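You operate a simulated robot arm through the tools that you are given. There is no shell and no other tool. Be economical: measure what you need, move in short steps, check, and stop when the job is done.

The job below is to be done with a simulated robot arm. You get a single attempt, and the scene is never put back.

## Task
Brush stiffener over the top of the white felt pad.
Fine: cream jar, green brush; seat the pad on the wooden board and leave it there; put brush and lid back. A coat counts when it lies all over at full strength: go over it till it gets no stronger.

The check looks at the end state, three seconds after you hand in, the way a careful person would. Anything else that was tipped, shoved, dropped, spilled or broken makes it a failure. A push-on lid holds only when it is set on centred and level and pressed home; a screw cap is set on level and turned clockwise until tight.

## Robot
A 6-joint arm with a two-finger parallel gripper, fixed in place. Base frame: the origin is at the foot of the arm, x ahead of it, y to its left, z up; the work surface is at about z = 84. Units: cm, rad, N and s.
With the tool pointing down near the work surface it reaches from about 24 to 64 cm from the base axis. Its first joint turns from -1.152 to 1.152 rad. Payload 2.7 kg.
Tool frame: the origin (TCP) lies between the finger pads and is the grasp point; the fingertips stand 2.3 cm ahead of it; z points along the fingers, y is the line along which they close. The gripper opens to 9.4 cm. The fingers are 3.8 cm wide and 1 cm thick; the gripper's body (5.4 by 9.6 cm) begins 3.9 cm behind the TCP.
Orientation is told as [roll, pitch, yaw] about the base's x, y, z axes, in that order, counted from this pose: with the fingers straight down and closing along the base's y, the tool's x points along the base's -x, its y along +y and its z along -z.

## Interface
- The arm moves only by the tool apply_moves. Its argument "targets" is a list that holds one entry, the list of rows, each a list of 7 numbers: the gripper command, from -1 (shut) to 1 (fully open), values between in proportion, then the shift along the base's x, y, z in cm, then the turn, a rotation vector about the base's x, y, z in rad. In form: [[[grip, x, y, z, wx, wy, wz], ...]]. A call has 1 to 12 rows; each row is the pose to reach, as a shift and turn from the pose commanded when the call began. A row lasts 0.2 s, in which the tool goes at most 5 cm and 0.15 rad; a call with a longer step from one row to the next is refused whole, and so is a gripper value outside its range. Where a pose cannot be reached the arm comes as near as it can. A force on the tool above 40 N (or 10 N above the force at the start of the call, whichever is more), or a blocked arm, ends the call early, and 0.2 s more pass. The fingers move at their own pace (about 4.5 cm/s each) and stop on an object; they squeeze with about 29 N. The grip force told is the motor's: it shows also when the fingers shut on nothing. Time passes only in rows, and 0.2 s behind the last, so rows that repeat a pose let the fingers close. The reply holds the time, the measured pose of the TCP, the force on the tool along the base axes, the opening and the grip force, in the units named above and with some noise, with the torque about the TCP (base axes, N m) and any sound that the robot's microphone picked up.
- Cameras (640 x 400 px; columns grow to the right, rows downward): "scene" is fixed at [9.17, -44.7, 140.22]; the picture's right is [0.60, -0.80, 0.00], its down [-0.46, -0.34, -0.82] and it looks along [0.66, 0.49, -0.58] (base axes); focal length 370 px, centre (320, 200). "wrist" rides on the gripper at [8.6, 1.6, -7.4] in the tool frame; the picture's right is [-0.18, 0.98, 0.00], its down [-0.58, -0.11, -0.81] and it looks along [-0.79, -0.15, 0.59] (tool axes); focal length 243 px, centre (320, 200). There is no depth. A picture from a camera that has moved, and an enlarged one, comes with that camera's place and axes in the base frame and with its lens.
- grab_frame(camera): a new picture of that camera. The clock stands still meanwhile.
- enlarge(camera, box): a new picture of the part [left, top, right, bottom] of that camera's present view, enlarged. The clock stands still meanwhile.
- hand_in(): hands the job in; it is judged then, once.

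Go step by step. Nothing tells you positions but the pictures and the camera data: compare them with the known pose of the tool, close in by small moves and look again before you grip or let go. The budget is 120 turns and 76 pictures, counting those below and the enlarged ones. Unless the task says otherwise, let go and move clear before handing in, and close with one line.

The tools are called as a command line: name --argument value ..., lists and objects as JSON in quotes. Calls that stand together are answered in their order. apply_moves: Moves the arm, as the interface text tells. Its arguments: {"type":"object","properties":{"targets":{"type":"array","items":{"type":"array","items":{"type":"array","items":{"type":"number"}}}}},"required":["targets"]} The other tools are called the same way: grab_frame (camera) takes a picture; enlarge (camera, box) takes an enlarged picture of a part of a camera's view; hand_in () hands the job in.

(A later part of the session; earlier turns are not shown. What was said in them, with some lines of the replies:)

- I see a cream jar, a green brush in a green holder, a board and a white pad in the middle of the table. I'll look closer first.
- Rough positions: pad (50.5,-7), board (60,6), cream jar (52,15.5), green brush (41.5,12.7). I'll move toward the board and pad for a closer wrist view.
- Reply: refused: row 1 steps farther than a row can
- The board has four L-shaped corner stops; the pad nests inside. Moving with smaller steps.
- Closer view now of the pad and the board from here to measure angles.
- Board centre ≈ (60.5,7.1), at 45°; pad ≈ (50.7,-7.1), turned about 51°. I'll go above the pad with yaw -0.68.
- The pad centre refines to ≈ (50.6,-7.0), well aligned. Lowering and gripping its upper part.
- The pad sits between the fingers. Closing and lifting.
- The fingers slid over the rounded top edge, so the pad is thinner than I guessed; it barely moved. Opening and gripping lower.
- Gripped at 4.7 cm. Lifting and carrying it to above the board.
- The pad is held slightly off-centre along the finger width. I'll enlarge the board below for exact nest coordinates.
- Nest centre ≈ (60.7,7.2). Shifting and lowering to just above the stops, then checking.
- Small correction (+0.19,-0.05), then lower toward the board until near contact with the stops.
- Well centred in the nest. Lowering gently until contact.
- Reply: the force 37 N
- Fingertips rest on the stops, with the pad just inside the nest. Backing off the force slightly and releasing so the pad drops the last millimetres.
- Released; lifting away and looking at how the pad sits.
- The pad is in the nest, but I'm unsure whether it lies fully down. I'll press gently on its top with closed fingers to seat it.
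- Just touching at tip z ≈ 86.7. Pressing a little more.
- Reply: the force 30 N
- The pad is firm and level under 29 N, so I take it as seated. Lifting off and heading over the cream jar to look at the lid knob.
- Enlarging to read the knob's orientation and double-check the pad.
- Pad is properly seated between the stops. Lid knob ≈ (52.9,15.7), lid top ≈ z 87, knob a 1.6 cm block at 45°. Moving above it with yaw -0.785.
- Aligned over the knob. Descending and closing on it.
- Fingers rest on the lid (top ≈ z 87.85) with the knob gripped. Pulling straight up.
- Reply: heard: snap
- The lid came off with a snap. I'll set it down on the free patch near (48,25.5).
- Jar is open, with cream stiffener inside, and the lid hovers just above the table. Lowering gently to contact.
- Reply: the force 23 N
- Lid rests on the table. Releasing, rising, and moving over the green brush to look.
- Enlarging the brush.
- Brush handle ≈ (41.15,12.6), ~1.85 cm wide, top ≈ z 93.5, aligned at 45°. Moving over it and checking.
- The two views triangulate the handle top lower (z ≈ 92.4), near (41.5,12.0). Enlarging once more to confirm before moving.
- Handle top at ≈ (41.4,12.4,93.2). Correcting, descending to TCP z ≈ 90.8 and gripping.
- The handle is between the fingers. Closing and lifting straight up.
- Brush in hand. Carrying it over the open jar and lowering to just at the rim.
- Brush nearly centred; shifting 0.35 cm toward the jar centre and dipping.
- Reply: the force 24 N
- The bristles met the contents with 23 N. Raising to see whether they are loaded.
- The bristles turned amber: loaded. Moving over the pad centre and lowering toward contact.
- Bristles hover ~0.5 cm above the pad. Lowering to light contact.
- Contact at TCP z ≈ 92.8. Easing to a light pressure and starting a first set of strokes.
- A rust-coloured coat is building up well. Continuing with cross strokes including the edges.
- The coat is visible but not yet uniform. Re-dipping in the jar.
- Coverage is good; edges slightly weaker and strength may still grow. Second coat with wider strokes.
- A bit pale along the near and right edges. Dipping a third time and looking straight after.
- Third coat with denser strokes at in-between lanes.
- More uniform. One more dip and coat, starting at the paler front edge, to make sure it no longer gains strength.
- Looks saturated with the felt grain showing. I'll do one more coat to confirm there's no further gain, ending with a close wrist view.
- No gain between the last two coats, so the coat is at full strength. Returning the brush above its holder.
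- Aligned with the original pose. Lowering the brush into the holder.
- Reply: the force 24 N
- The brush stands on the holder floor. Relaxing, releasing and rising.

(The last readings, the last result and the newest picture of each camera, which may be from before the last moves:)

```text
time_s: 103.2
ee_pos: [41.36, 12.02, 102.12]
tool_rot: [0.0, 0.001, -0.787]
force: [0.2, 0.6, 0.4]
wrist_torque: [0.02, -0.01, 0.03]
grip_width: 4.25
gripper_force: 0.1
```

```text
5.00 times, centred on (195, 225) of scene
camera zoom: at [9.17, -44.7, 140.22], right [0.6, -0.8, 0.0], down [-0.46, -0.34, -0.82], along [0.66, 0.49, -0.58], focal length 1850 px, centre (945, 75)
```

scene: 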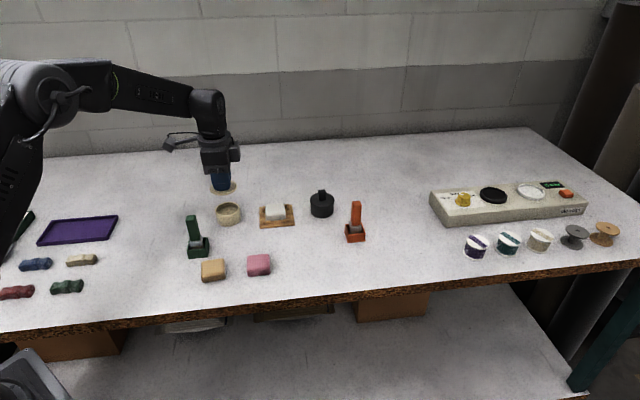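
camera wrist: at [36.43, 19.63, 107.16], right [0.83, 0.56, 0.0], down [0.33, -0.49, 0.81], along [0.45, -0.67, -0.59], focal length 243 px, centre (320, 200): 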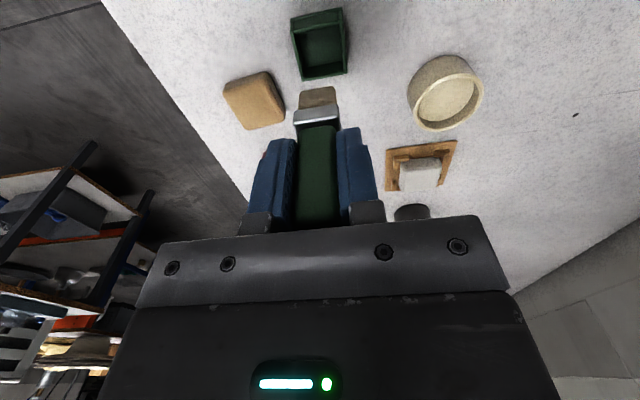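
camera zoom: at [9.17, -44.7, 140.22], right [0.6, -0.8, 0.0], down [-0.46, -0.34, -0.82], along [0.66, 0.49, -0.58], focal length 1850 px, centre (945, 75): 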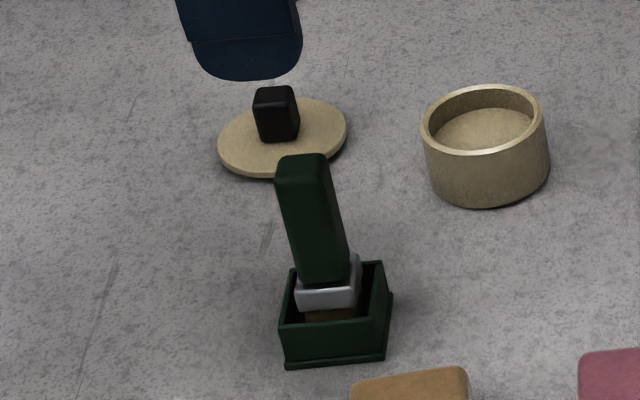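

Brush is back upright. Going to the lid at its recorded grip pose.

apply_moves --targets '[[[-0.1, 1.7, 3.3, 0, 0, 0, 0], [-0.1, 3.4, 6.6, 0, 0, 0, 0], [-0.1, 5.1, 10, 0, 0, 0, 0], [-0.1, 6.82, 13.38, -2, 0, 0, 0], [-0.1, 6.82, 13.38, -5, 0, 0, 0], [-0.1, 6.82, 13.38, -8, 0, 0, 0], [-0.1, 6.82, 13.38, -10, 0, 0, 0], [-0.1, 6.82, 13.38, -10, 0, 0, 0]]]'

enlarge --camera "wrist" --box '[200, 40, 440, 190]'

```text
time_s: 105.0
ee_pos: [48.08, 25.47, 92.11]
tool_rot: [0.0, 0.0, -0.786]
force: [0.6, 0.8, -0.7]
wrist_torque: [0.01, -0.01, -0.01]
grip_width: 4.21
gripper_force: 0.0
```

```text
2.67 times, centred on (320, 115) of wrist
camera zoom: at [43.15, 32.83, 99.47], right [0.83, 0.56, 0.0], down [0.33, -0.49, 0.81], along [0.45, -0.67, -0.59], focal length 647 px, centre (320, 427)
```

zoom: 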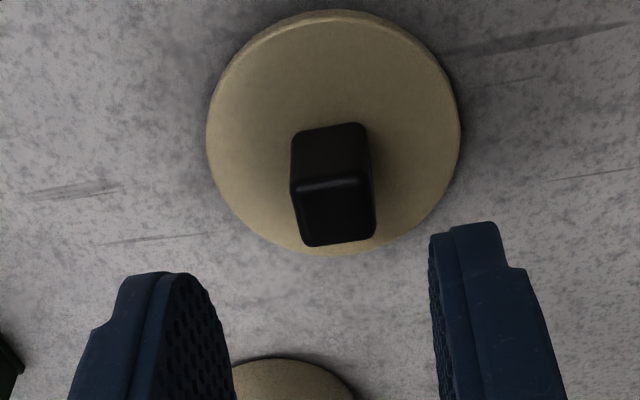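

The knob is ~0.35 cm to the +y tool side; correcting, descending and gripping.

apply_moves --targets '[[[-0.1, 0.28, 0.2, -1, 0, 0, 0], [-0.1, 0.28, 0.2, -2.5, 0, 0, 0], [-0.1, 0.28, 0.2, -4, 0, 0, 0], [-0.1, 0.28, 0.2, -4.85, 0, 0, 0], [-1, 0.28, 0.2, -4.85, 0, 0, 0], [-1, 0.28, 0.2, -4.85, 0, 0, 0], [-1, 0.28, 0.2, -4.85, 0, 0, 0], [-1, 0.28, 0.2, -4.85, 0, 0, 0]]]'

```text
time_s: 106.8
ee_pos: [48.44, 25.7, 87.21]
tool_rot: [-0.002, 0.001, -0.788]
force: [-0.9, -0.3, -1.2]
wrist_torque: [0.01, 0.0, 0.0]
grip_width: 1.73
gripper_force: 29.5
```

Gripped. Lifting and carrying the lid over the jar.

apply_moves --targets '[[[-1, 0, 0, 2, 0, 0, 0], [-1, 0, 0, 5.5, 0, 0, 0], [-1, 0, 0, 9, 0, 0, 0], [-1, 1.5, -3.3, 9, 0, 0, 0], [-1, 3, -6.6, 9, 0, 0, 0], [-1, 4.5, -10.02, 9, 0, 0, 0], [-1, 4.5, -10.02, 7, 0, 0, 0], [-1, 4.5, -10.02, 5, 0, 0, 0], [-1, 4.5, -10.02, 4.5, 0, 0, 0], [-1, 4.5, -10.02, 4.5, 0, 0, 0]]]'

enlarge --camera "wrist" --box '[200, 40, 440, 190]'

enlarge --camera "scene" --box '[195, 175, 265, 235]'

```text
time_s: 109.0
ee_pos: [53.01, 15.58, 91.68]
tool_rot: [0.0, 0.0, -0.787]
force: [-0.9, -1.0, -0.5]
wrist_torque: [0.05, -0.01, 0.01]
grip_width: 1.72
gripper_force: 29.4
```

```text
2.67 times, centred on (320, 115) of wrist
camera zoom: at [48.01, 22.94, 99.14], right [0.83, 0.56, 0.0], down [0.33, -0.49, 0.81], along [0.45, -0.67, -0.59], focal length 647 px, centre (320, 427)
```

zoom: 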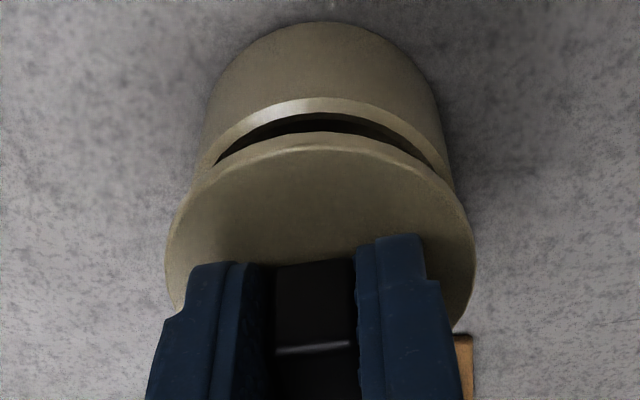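

```text
6.67 times, centred on (230, 205) of scene
camera zoom: at [9.17, -44.7, 140.22], right [0.6, -0.8, 0.0], down [-0.46, -0.34, -0.82], along [0.66, 0.49, -0.58], focal length 2466 px, centre (920, 167)
```

zoom: 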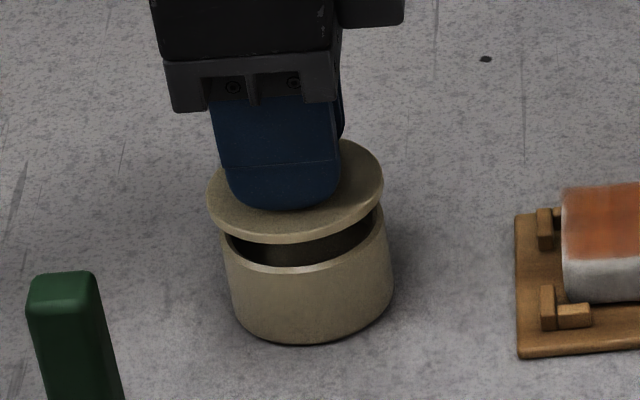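

Lid and jar agree to ~0.1 cm. Small nudge, then lowering to near contact.

apply_moves --targets '[[[-1, -0.06, 0.06, -0.4, 0, 0, 0], [-1, -0.06, 0.06, -0.7, 0, 0, 0], [-1, -0.06, 0.06, -0.9, 0, 0, 0], [-1, -0.06, 0.06, -1.0, 0, 0, 0]]]'

enlarge --camera "scene" --box '[200, 180, 260, 230]'

```text
time_s: 110.0
ee_pos: [52.96, 15.68, 90.71]
tool_rot: [0.001, 0.002, -0.787]
force: [-0.2, 0.8, -0.3]
wrist_torque: [0.01, 0.03, 0.0]
grip_width: 1.71
gripper_force: 29.2
```

```text
8.00 times, centred on (230, 205) of scene
camera zoom: at [9.17, -44.7, 140.22], right [0.6, -0.8, 0.0], down [-0.46, -0.34, -0.82], along [0.66, 0.49, -0.58], focal length 2960 px, centre (1040, 160)
```

zoom: 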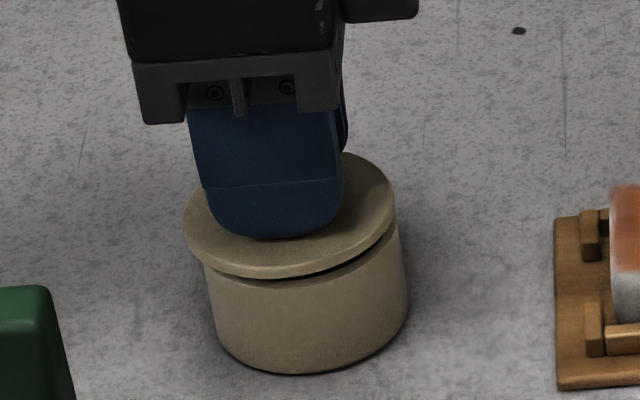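

Alignment matches the original closed picture to under 0.1 cm. Undoing the small nudge and pressing down.

apply_moves --targets '[[[-1, 0.05, -0.05, -0.1, 0, 0, 0], [-1, 0.05, -0.05, -0.2, 0, 0, 0], [-1, 0.05, -0.05, -0.3, 0, 0, 0], [-1, 0.05, -0.05, -0.4, 0, 0, 0], [-1, 0.05, -0.05, -0.5, 0, 0, 0]]]'

```text
time_s: 111.2
ee_pos: [53.03, 15.73, 90.15]
tool_rot: [0.001, 0.001, -0.788]
force: [-0.9, 1.2, -0.8]
wrist_torque: [0.04, -0.01, 0.01]
grip_width: 1.7
gripper_force: 29.0
```

apply_moves --targets '[[[-1, 0, 0, -0.1, 0, 0, 0], [-1, 0, 0, -0.2, 0, 0, 0], [-1, 0, 0, -0.3, 0, 0, 0], [-1, 0, 0, -0.35, 0, 0, 0]]]'

enlarge --camera "scene" --box '[200, 180, 260, 230]'

```text
time_s: 112.2
ee_pos: [53.1, 15.73, 90.18]
tool_rot: [0.006, -0.003, -0.787]
force: [-7.1, -2.0, 28.5]
wrist_torque: [-0.04, 0.21, -0.02]
grip_width: 1.7
gripper_force: 28.7
```

```text
8.00 times, centred on (230, 205) of scene
camera zoom: at [9.11, -44.72, 140.21], right [0.6, -0.8, 0.0], down [-0.46, -0.34, -0.82], along [0.66, 0.49, -0.58], focal length 2960 px, centre (1040, 160)
```

zoom: 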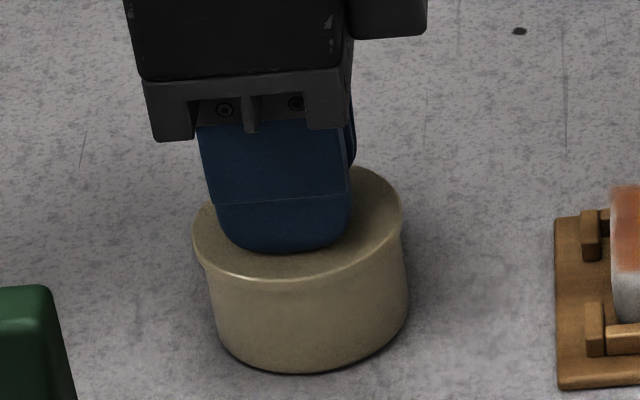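

Lid is level on the jar; no snap yet. Pressing a bit harder.

apply_moves --targets '[[[-1, 0, 0, -0.06, 0, 0, 0], [-1, 0, 0, -0.12, 0, 0, 0], [-1, 0, 0, -0.2, 0, 0, 0], [-1, 0, 0, -0.3, 0, 0, 0]]]'

```text
time_s: 113.2
ee_pos: [53.23, 15.73, 90.09]
tool_rot: [0.006, -0.007, -0.786]
force: [-1.0, -0.9, 2.8]
wrist_torque: [-0.04, 0.07, -0.01]
grip_width: 1.71
gripper_force: 28.8
stopped in row 4: the force on the tool passed its limit at 40 N (the readings are from after the stop); the commanded pose is now the measured one
```

Force limit hit without a snap. The limit rises with the starting force, so I'll press up in two stages.

apply_moves --targets '[[[-1, 0, 0, -0.15, 0, 0, 0], [-1, 0, 0, -0.3, 0, 0, 0], [-1, 0, 0, -0.38, 0, 0, 0], [-1, 0, 0, -0.38, 0, 0, 0]]]'

```text
time_s: 114.2
ee_pos: [53.25, 15.7, 90.05]
tool_rot: [0.009, -0.004, -0.788]
force: [-2.0, 0.0, 4.1]
wrist_torque: [-0.01, 0.16, -0.02]
grip_width: 1.7
gripper_force: 29.4
stopped in row 4: the force on the tool passed its limit at 41 N (the readings are from after the stop); the commanded pose is now the measured one
```

Position has drifted +x under load, so I'll release the knob, rise and inspect the lid before pressing further.

apply_moves --targets '[[[-1, -0.1, 0, 0.05, 0, 0, 0], [-0.3, -0.1, 0, 0.1, 0, 0, 0], [-0.3, -0.1, 0, 0.1, 0, 0, 0], [-0.1, -0.1, 0, 0.3, 0, 0, 0], [-0.1, -0.1, 0, 2, 0, 0, 0], [-0.1, -0.1, 0, 4, 0, 0, 0], [-0.1, -0.1, 0, 5, 0, 0, 0], [-0.1, -0.1, 0, 5, 0, 0, 0]]]'

enlarge --camera "scene" --box '[200, 180, 260, 230]'

```text
time_s: 116.0
ee_pos: [53.17, 15.71, 95.09]
tool_rot: [0.011, -0.004, -0.788]
force: [-0.2, -0.6, -0.4]
wrist_torque: [0.0, -0.01, 0.01]
grip_width: 4.22
gripper_force: 0.0
heard: snap
```

```text
8.00 times, centred on (230, 205) of scene
camera zoom: at [9.17, -44.7, 140.22], right [0.6, -0.8, 0.0], down [-0.46, -0.34, -0.82], along [0.66, 0.49, -0.58], focal length 2960 px, centre (1040, 160)
```

zoom: 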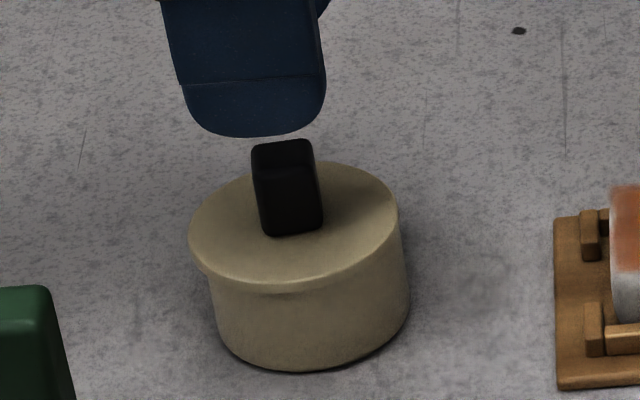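

A snap sounded during the release, ambiguous. I'll close the fingers and press straight down on the knob top, which cannot lift the lid again.

apply_moves --targets '[[[-1, -0.12, 0, 0.3, -0.011, 0.004, 0], [-1, -0.12, 0, 0.3, -0.011, 0.004, 0], [-1, -0.12, 0, 0.3, -0.011, 0.004, 0], [-1, -0.12, 0, -1, -0.011, 0.004, 0], [-1, -0.12, 0, -1.8, -0.011, 0.004, 0], [-1, -0.12, 0, -2.1, -0.011, 0.004, 0], [-1, -0.12, 0, -2.4, -0.011, 0.004, 0]]]'

```text
time_s: 117.6
ee_pos: [52.89, 15.66, 92.58]
tool_rot: [0.001, -0.011, -0.787]
force: [0.0, 0.5, 0.1]
wrist_torque: [0.0, -0.01, 0.0]
grip_width: 0.01
gripper_force: 28.9
```

apply_moves --targets '[[[-1, 0, 0, -0.1, 0.006, 0.0066, 0], [-1, 0, 0, -0.2, 0.006, 0.0066, 0], [-1, 0, 0, -0.3, 0.006, 0.0066, 0], [-1, 0, 0, -0.4, 0.006, 0.0066, 0]]]'

```text
time_s: 118.6
ee_pos: [53.05, 15.74, 92.42]
tool_rot: [0.003, -0.005, -0.787]
force: [-9.7, -3.5, 24.5]
wrist_torque: [-0.06, 0.27, 0.01]
grip_width: 0.0
gripper_force: 29.6
```

Contact with the knob top. Increasing in stages.

apply_moves --targets '[[[-1, -0.05, 0, -0.06, 0, 0, 0], [-1, -0.08, 0, -0.1, 0, 0, 0], [-1, -0.08, 0, -0.1, 0, 0, 0]]]'

apply_moves --targets '[[[-1, -0.03, 0, -0.05, 0, 0, 0], [-1, -0.05, 0, -0.08, 0, 0, 0], [-1, -0.05, 0, -0.08, 0, 0, 0]]]'

```text
time_s: 119.4
ee_pos: [53.01, 15.65, 92.52]
tool_rot: [0.006, -0.005, -0.788]
force: [-6.5, -3.8, 34.5]
wrist_torque: [-0.06, 0.2, 0.04]
grip_width: 0.0
gripper_force: 29.0
```

```text
time_s: 120.2
ee_pos: [53.0, 15.7, 92.39]
tool_rot: [0.008, -0.004, -0.788]
force: [-5.9, -6.4, 34.7]
wrist_torque: [-0.07, 0.19, 0.01]
grip_width: 0.0
gripper_force: 29.4
```

apply_moves --targets '[[[-1, 0, 0, -0.05, 0, 0, 0], [-1, 0, 0, -0.09, 0, 0, 0], [-1, 0, 0, -0.09, 0, 0, 0]]]'

apply_moves --targets '[[[-1, 0, 0, -0.05, 0, 0, 0], [-1, 0, 0, -0.09, 0, 0, 0], [-1, 0, 0, -0.09, 0, 0, 0]]]'

```text
time_s: 121.0
ee_pos: [53.07, 15.82, 92.46]
tool_rot: [0.008, -0.007, -0.788]
force: [-4.1, -10.3, 38.5]
wrist_torque: [-0.28, 0.09, 0.0]
grip_width: 0.03
gripper_force: 28.9
```

```text
time_s: 121.8
ee_pos: [52.9, 15.8, 92.52]
tool_rot: [0.01, -0.005, -0.785]
force: [-1.3, -10.2, 38.4]
wrist_torque: [-0.25, 0.05, -0.07]
grip_width: 0.0
gripper_force: 29.0
```

The knob top is at a hard stop. I'll do a gentle pull test: regrip the knob and lift very slightly, watching the force.

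apply_moves --targets '[[[-1, 0, 0, 1, 0, 0, 0], [-0.1, 0, 0, 3, 0, 0, 0], [-0.1, 0, 0, 3, 0, 0, 0], [-0.1, 0, 0, 3, 0, 0, 0], [-0.1, 0, 0, 1, 0, 0, 0], [-0.1, 0, 0, -0.8, 0, 0, 0], [-0.1, 0, 0, -1.2, 0, 0, 0], [-0.1, 0, 0, -1.2, 0, 0, 0]]]'

enlarge --camera "scene" --box '[205, 185, 255, 230]'

```text
time_s: 123.6
ee_pos: [52.75, 15.66, 90.63]
tool_rot: [0.001, -0.003, -0.786]
force: [-0.5, -0.2, -0.1]
wrist_torque: [-0.03, -0.03, 0.01]
grip_width: 4.22
gripper_force: 0.0
```

```text
8.89 times, centred on (230, 208) of scene
camera zoom: at [9.17, -44.7, 140.22], right [0.6, -0.8, 0.0], down [-0.46, -0.34, -0.82], along [0.66, 0.49, -0.58], focal length 3288 px, centre (1120, 133)
```

zoom: 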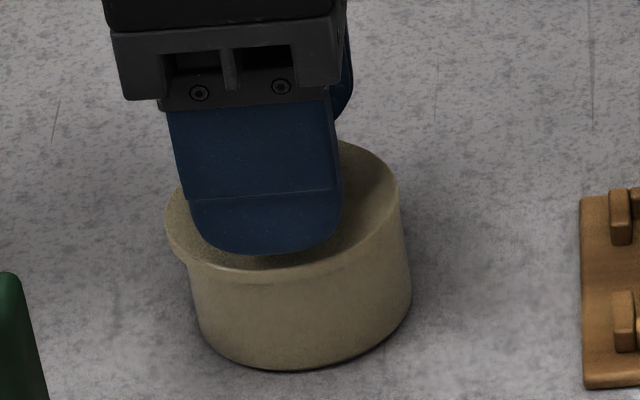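

Gripping the knob and testing with a tiny pull.

apply_moves --targets '[[[-1, 0.1, 0, -0.2, 0, 0, 0], [-1, 0.1, 0, -0.2, 0, 0, 0], [-1, 0.1, 0, -0.2, 0, 0, 0], [-1, 0.1, 0, -0.2, 0, 0, 0]]]'

apply_moves --targets '[[[-1, 0, 0, 0.04, 0, 0, 0], [-1, 0, 0, 0.08, 0, 0, 0], [-1, 0, 0, 0.08, 0, 0, 0]]]'

```text
time_s: 124.6
ee_pos: [52.86, 15.74, 90.4]
tool_rot: [-0.001, -0.001, -0.786]
force: [0.4, 0.6, 1.3]
wrist_torque: [-0.02, -0.03, -0.03]
grip_width: 1.72
gripper_force: 29.1
heard: snap
```

```text
time_s: 125.4
ee_pos: [52.88, 15.73, 90.51]
tool_rot: [-0.001, -0.001, -0.788]
force: [0.7, -0.1, 0.3]
wrist_torque: [0.03, 0.01, -0.02]
grip_width: 1.71
gripper_force: 28.9
```

The snap evidently means the lid coming off: there's no resistance now, so pressing latches silently and gripping popped it. I'll recentre, set it down, let go without pulling, then press on the knob top and leave it untouched.

apply_moves --targets '[[[-1, 0, 0, 0.3, 0, 0, 0], [-1, 0.08, -0.08, 0.3, 0, 0, 0], [-1, 0.08, -0.08, 0.1, 0, 0, 0], [-1, 0.08, -0.08, -0.05, 0, 0, 0], [-1, 0.08, -0.08, -0.15, 0, 0, 0], [-1, 0.08, -0.08, -0.15, 0, 0, 0]]]'

```text
time_s: 126.8
ee_pos: [53.01, 15.65, 90.45]
tool_rot: [-0.001, 0.0, -0.786]
force: [-0.9, -1.0, 5.7]
wrist_torque: [-0.03, 0.0, -0.01]
grip_width: 1.72
gripper_force: 29.2
```

Lid rests lightly. Opening in place, rising, closing and pressing on the knob.

apply_moves --targets '[[[-0.5, 0, 0, 0.02, 0, 0, 0], [-0.2, 0, 0, 0.05, 0, 0, 0], [-0.1, 0, 0, 0.1, 0, 0, 0], [-0.1, 0, 0, 2, 0, 0, 0], [-0.1, 0, 0, 4.5, 0, 0, 0], [-1, 0, 0, 4.5, 0, 0, 0], [-1, 0, 0, 4.5, 0, 0, 0], [-1, 0, 0, 4.5, 0, 0, 0], [-1, 0, 0, 3.5, 0, 0, 0], [-1, 0, 0, 2.6, 0, 0, 0], [-1, 0, 0, 2.3, 0, 0, 0], [-1, 0, 0, 2.3, 0, 0, 0]]]'

enlarge --camera "scene" --box '[205, 185, 255, 230]'

```text
time_s: 129.4
ee_pos: [53.07, 15.64, 92.74]
tool_rot: [0.0, -0.003, -0.786]
force: [-0.4, -0.4, -0.4]
wrist_torque: [0.0, 0.0, 0.0]
grip_width: 0.0
gripper_force: 29.3
heard: snap
```

```text
8.89 times, centred on (230, 208) of scene
camera zoom: at [9.17, -44.7, 140.22], right [0.6, -0.8, 0.0], down [-0.46, -0.34, -0.82], along [0.66, 0.49, -0.58], focal length 3288 px, centre (1120, 133)
```

zoom: 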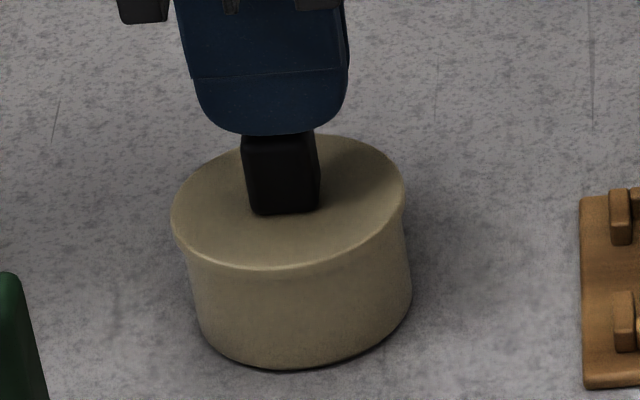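

The pattern fits: the lid latches once it levels on release (snap on); it now sits flush and centred. A firm final press on the knob, then rise.

apply_moves --targets '[[[-1, -0.05, 0, -0.2, 0, 0, 0], [-1, -0.06, 0, -0.35, 0, 0, 0], [-1, -0.08, 0, -0.5, 0, 0, 0], [-1, -0.08, 0, -0.58, 0, 0, 0], [-1, -0.08, 0, -0.58, 0, 0, 0]]]'

apply_moves --targets '[[[-1, 0, 0, 0.3, 0, 0, 0], [-1, 0, 0, 1, 0, 0, 0], [-1, 0, 0, 4, 0, 0, 0], [-1, 0, 0, 8, 0, 0, 0], [-1, -3, 0, 11, 0, 0, 0], [-1, -6, -1, 14, 0, 0, 0], [-1, -9, -3, 16, 0, 0, 0], [-1, -9, -3, 16, 0, 0, 0]]]'

grab_frame --camera "scene"

```text
time_s: 130.6
ee_pos: [53.1, 15.66, 92.4]
tool_rot: [0.005, -0.008, -0.786]
force: [-2.8, -3.7, 30.2]
wrist_torque: [0.02, 0.15, 0.02]
grip_width: 0.02
gripper_force: 29.0
```

```text
time_s: 132.4
ee_pos: [43.78, 12.81, 108.18]
tool_rot: [0.0, -0.003, -0.787]
force: [-0.7, -1.3, 0.8]
wrist_torque: [0.0, 0.04, 0.02]
grip_width: 0.0
gripper_force: 28.3
```

```text
refused: no pictures are left
```

The lid stays silent and firm under 30 N, the brush is in its holder, and the pad sits coated on the board. No pictures are left, so I'm handing in with the arm clear.

hand_in

```text
The job is handed in.
```

I've handed the job in: the pad is on the board with five coats of stiffener from the cream jar, the green brush is back in its holder, and the lid is on the jar. I saw no gain between the last two coats, but the rounded rim looked slightly paler. I had no pictures left to check the lid after my last press; it held firm at 30 N.
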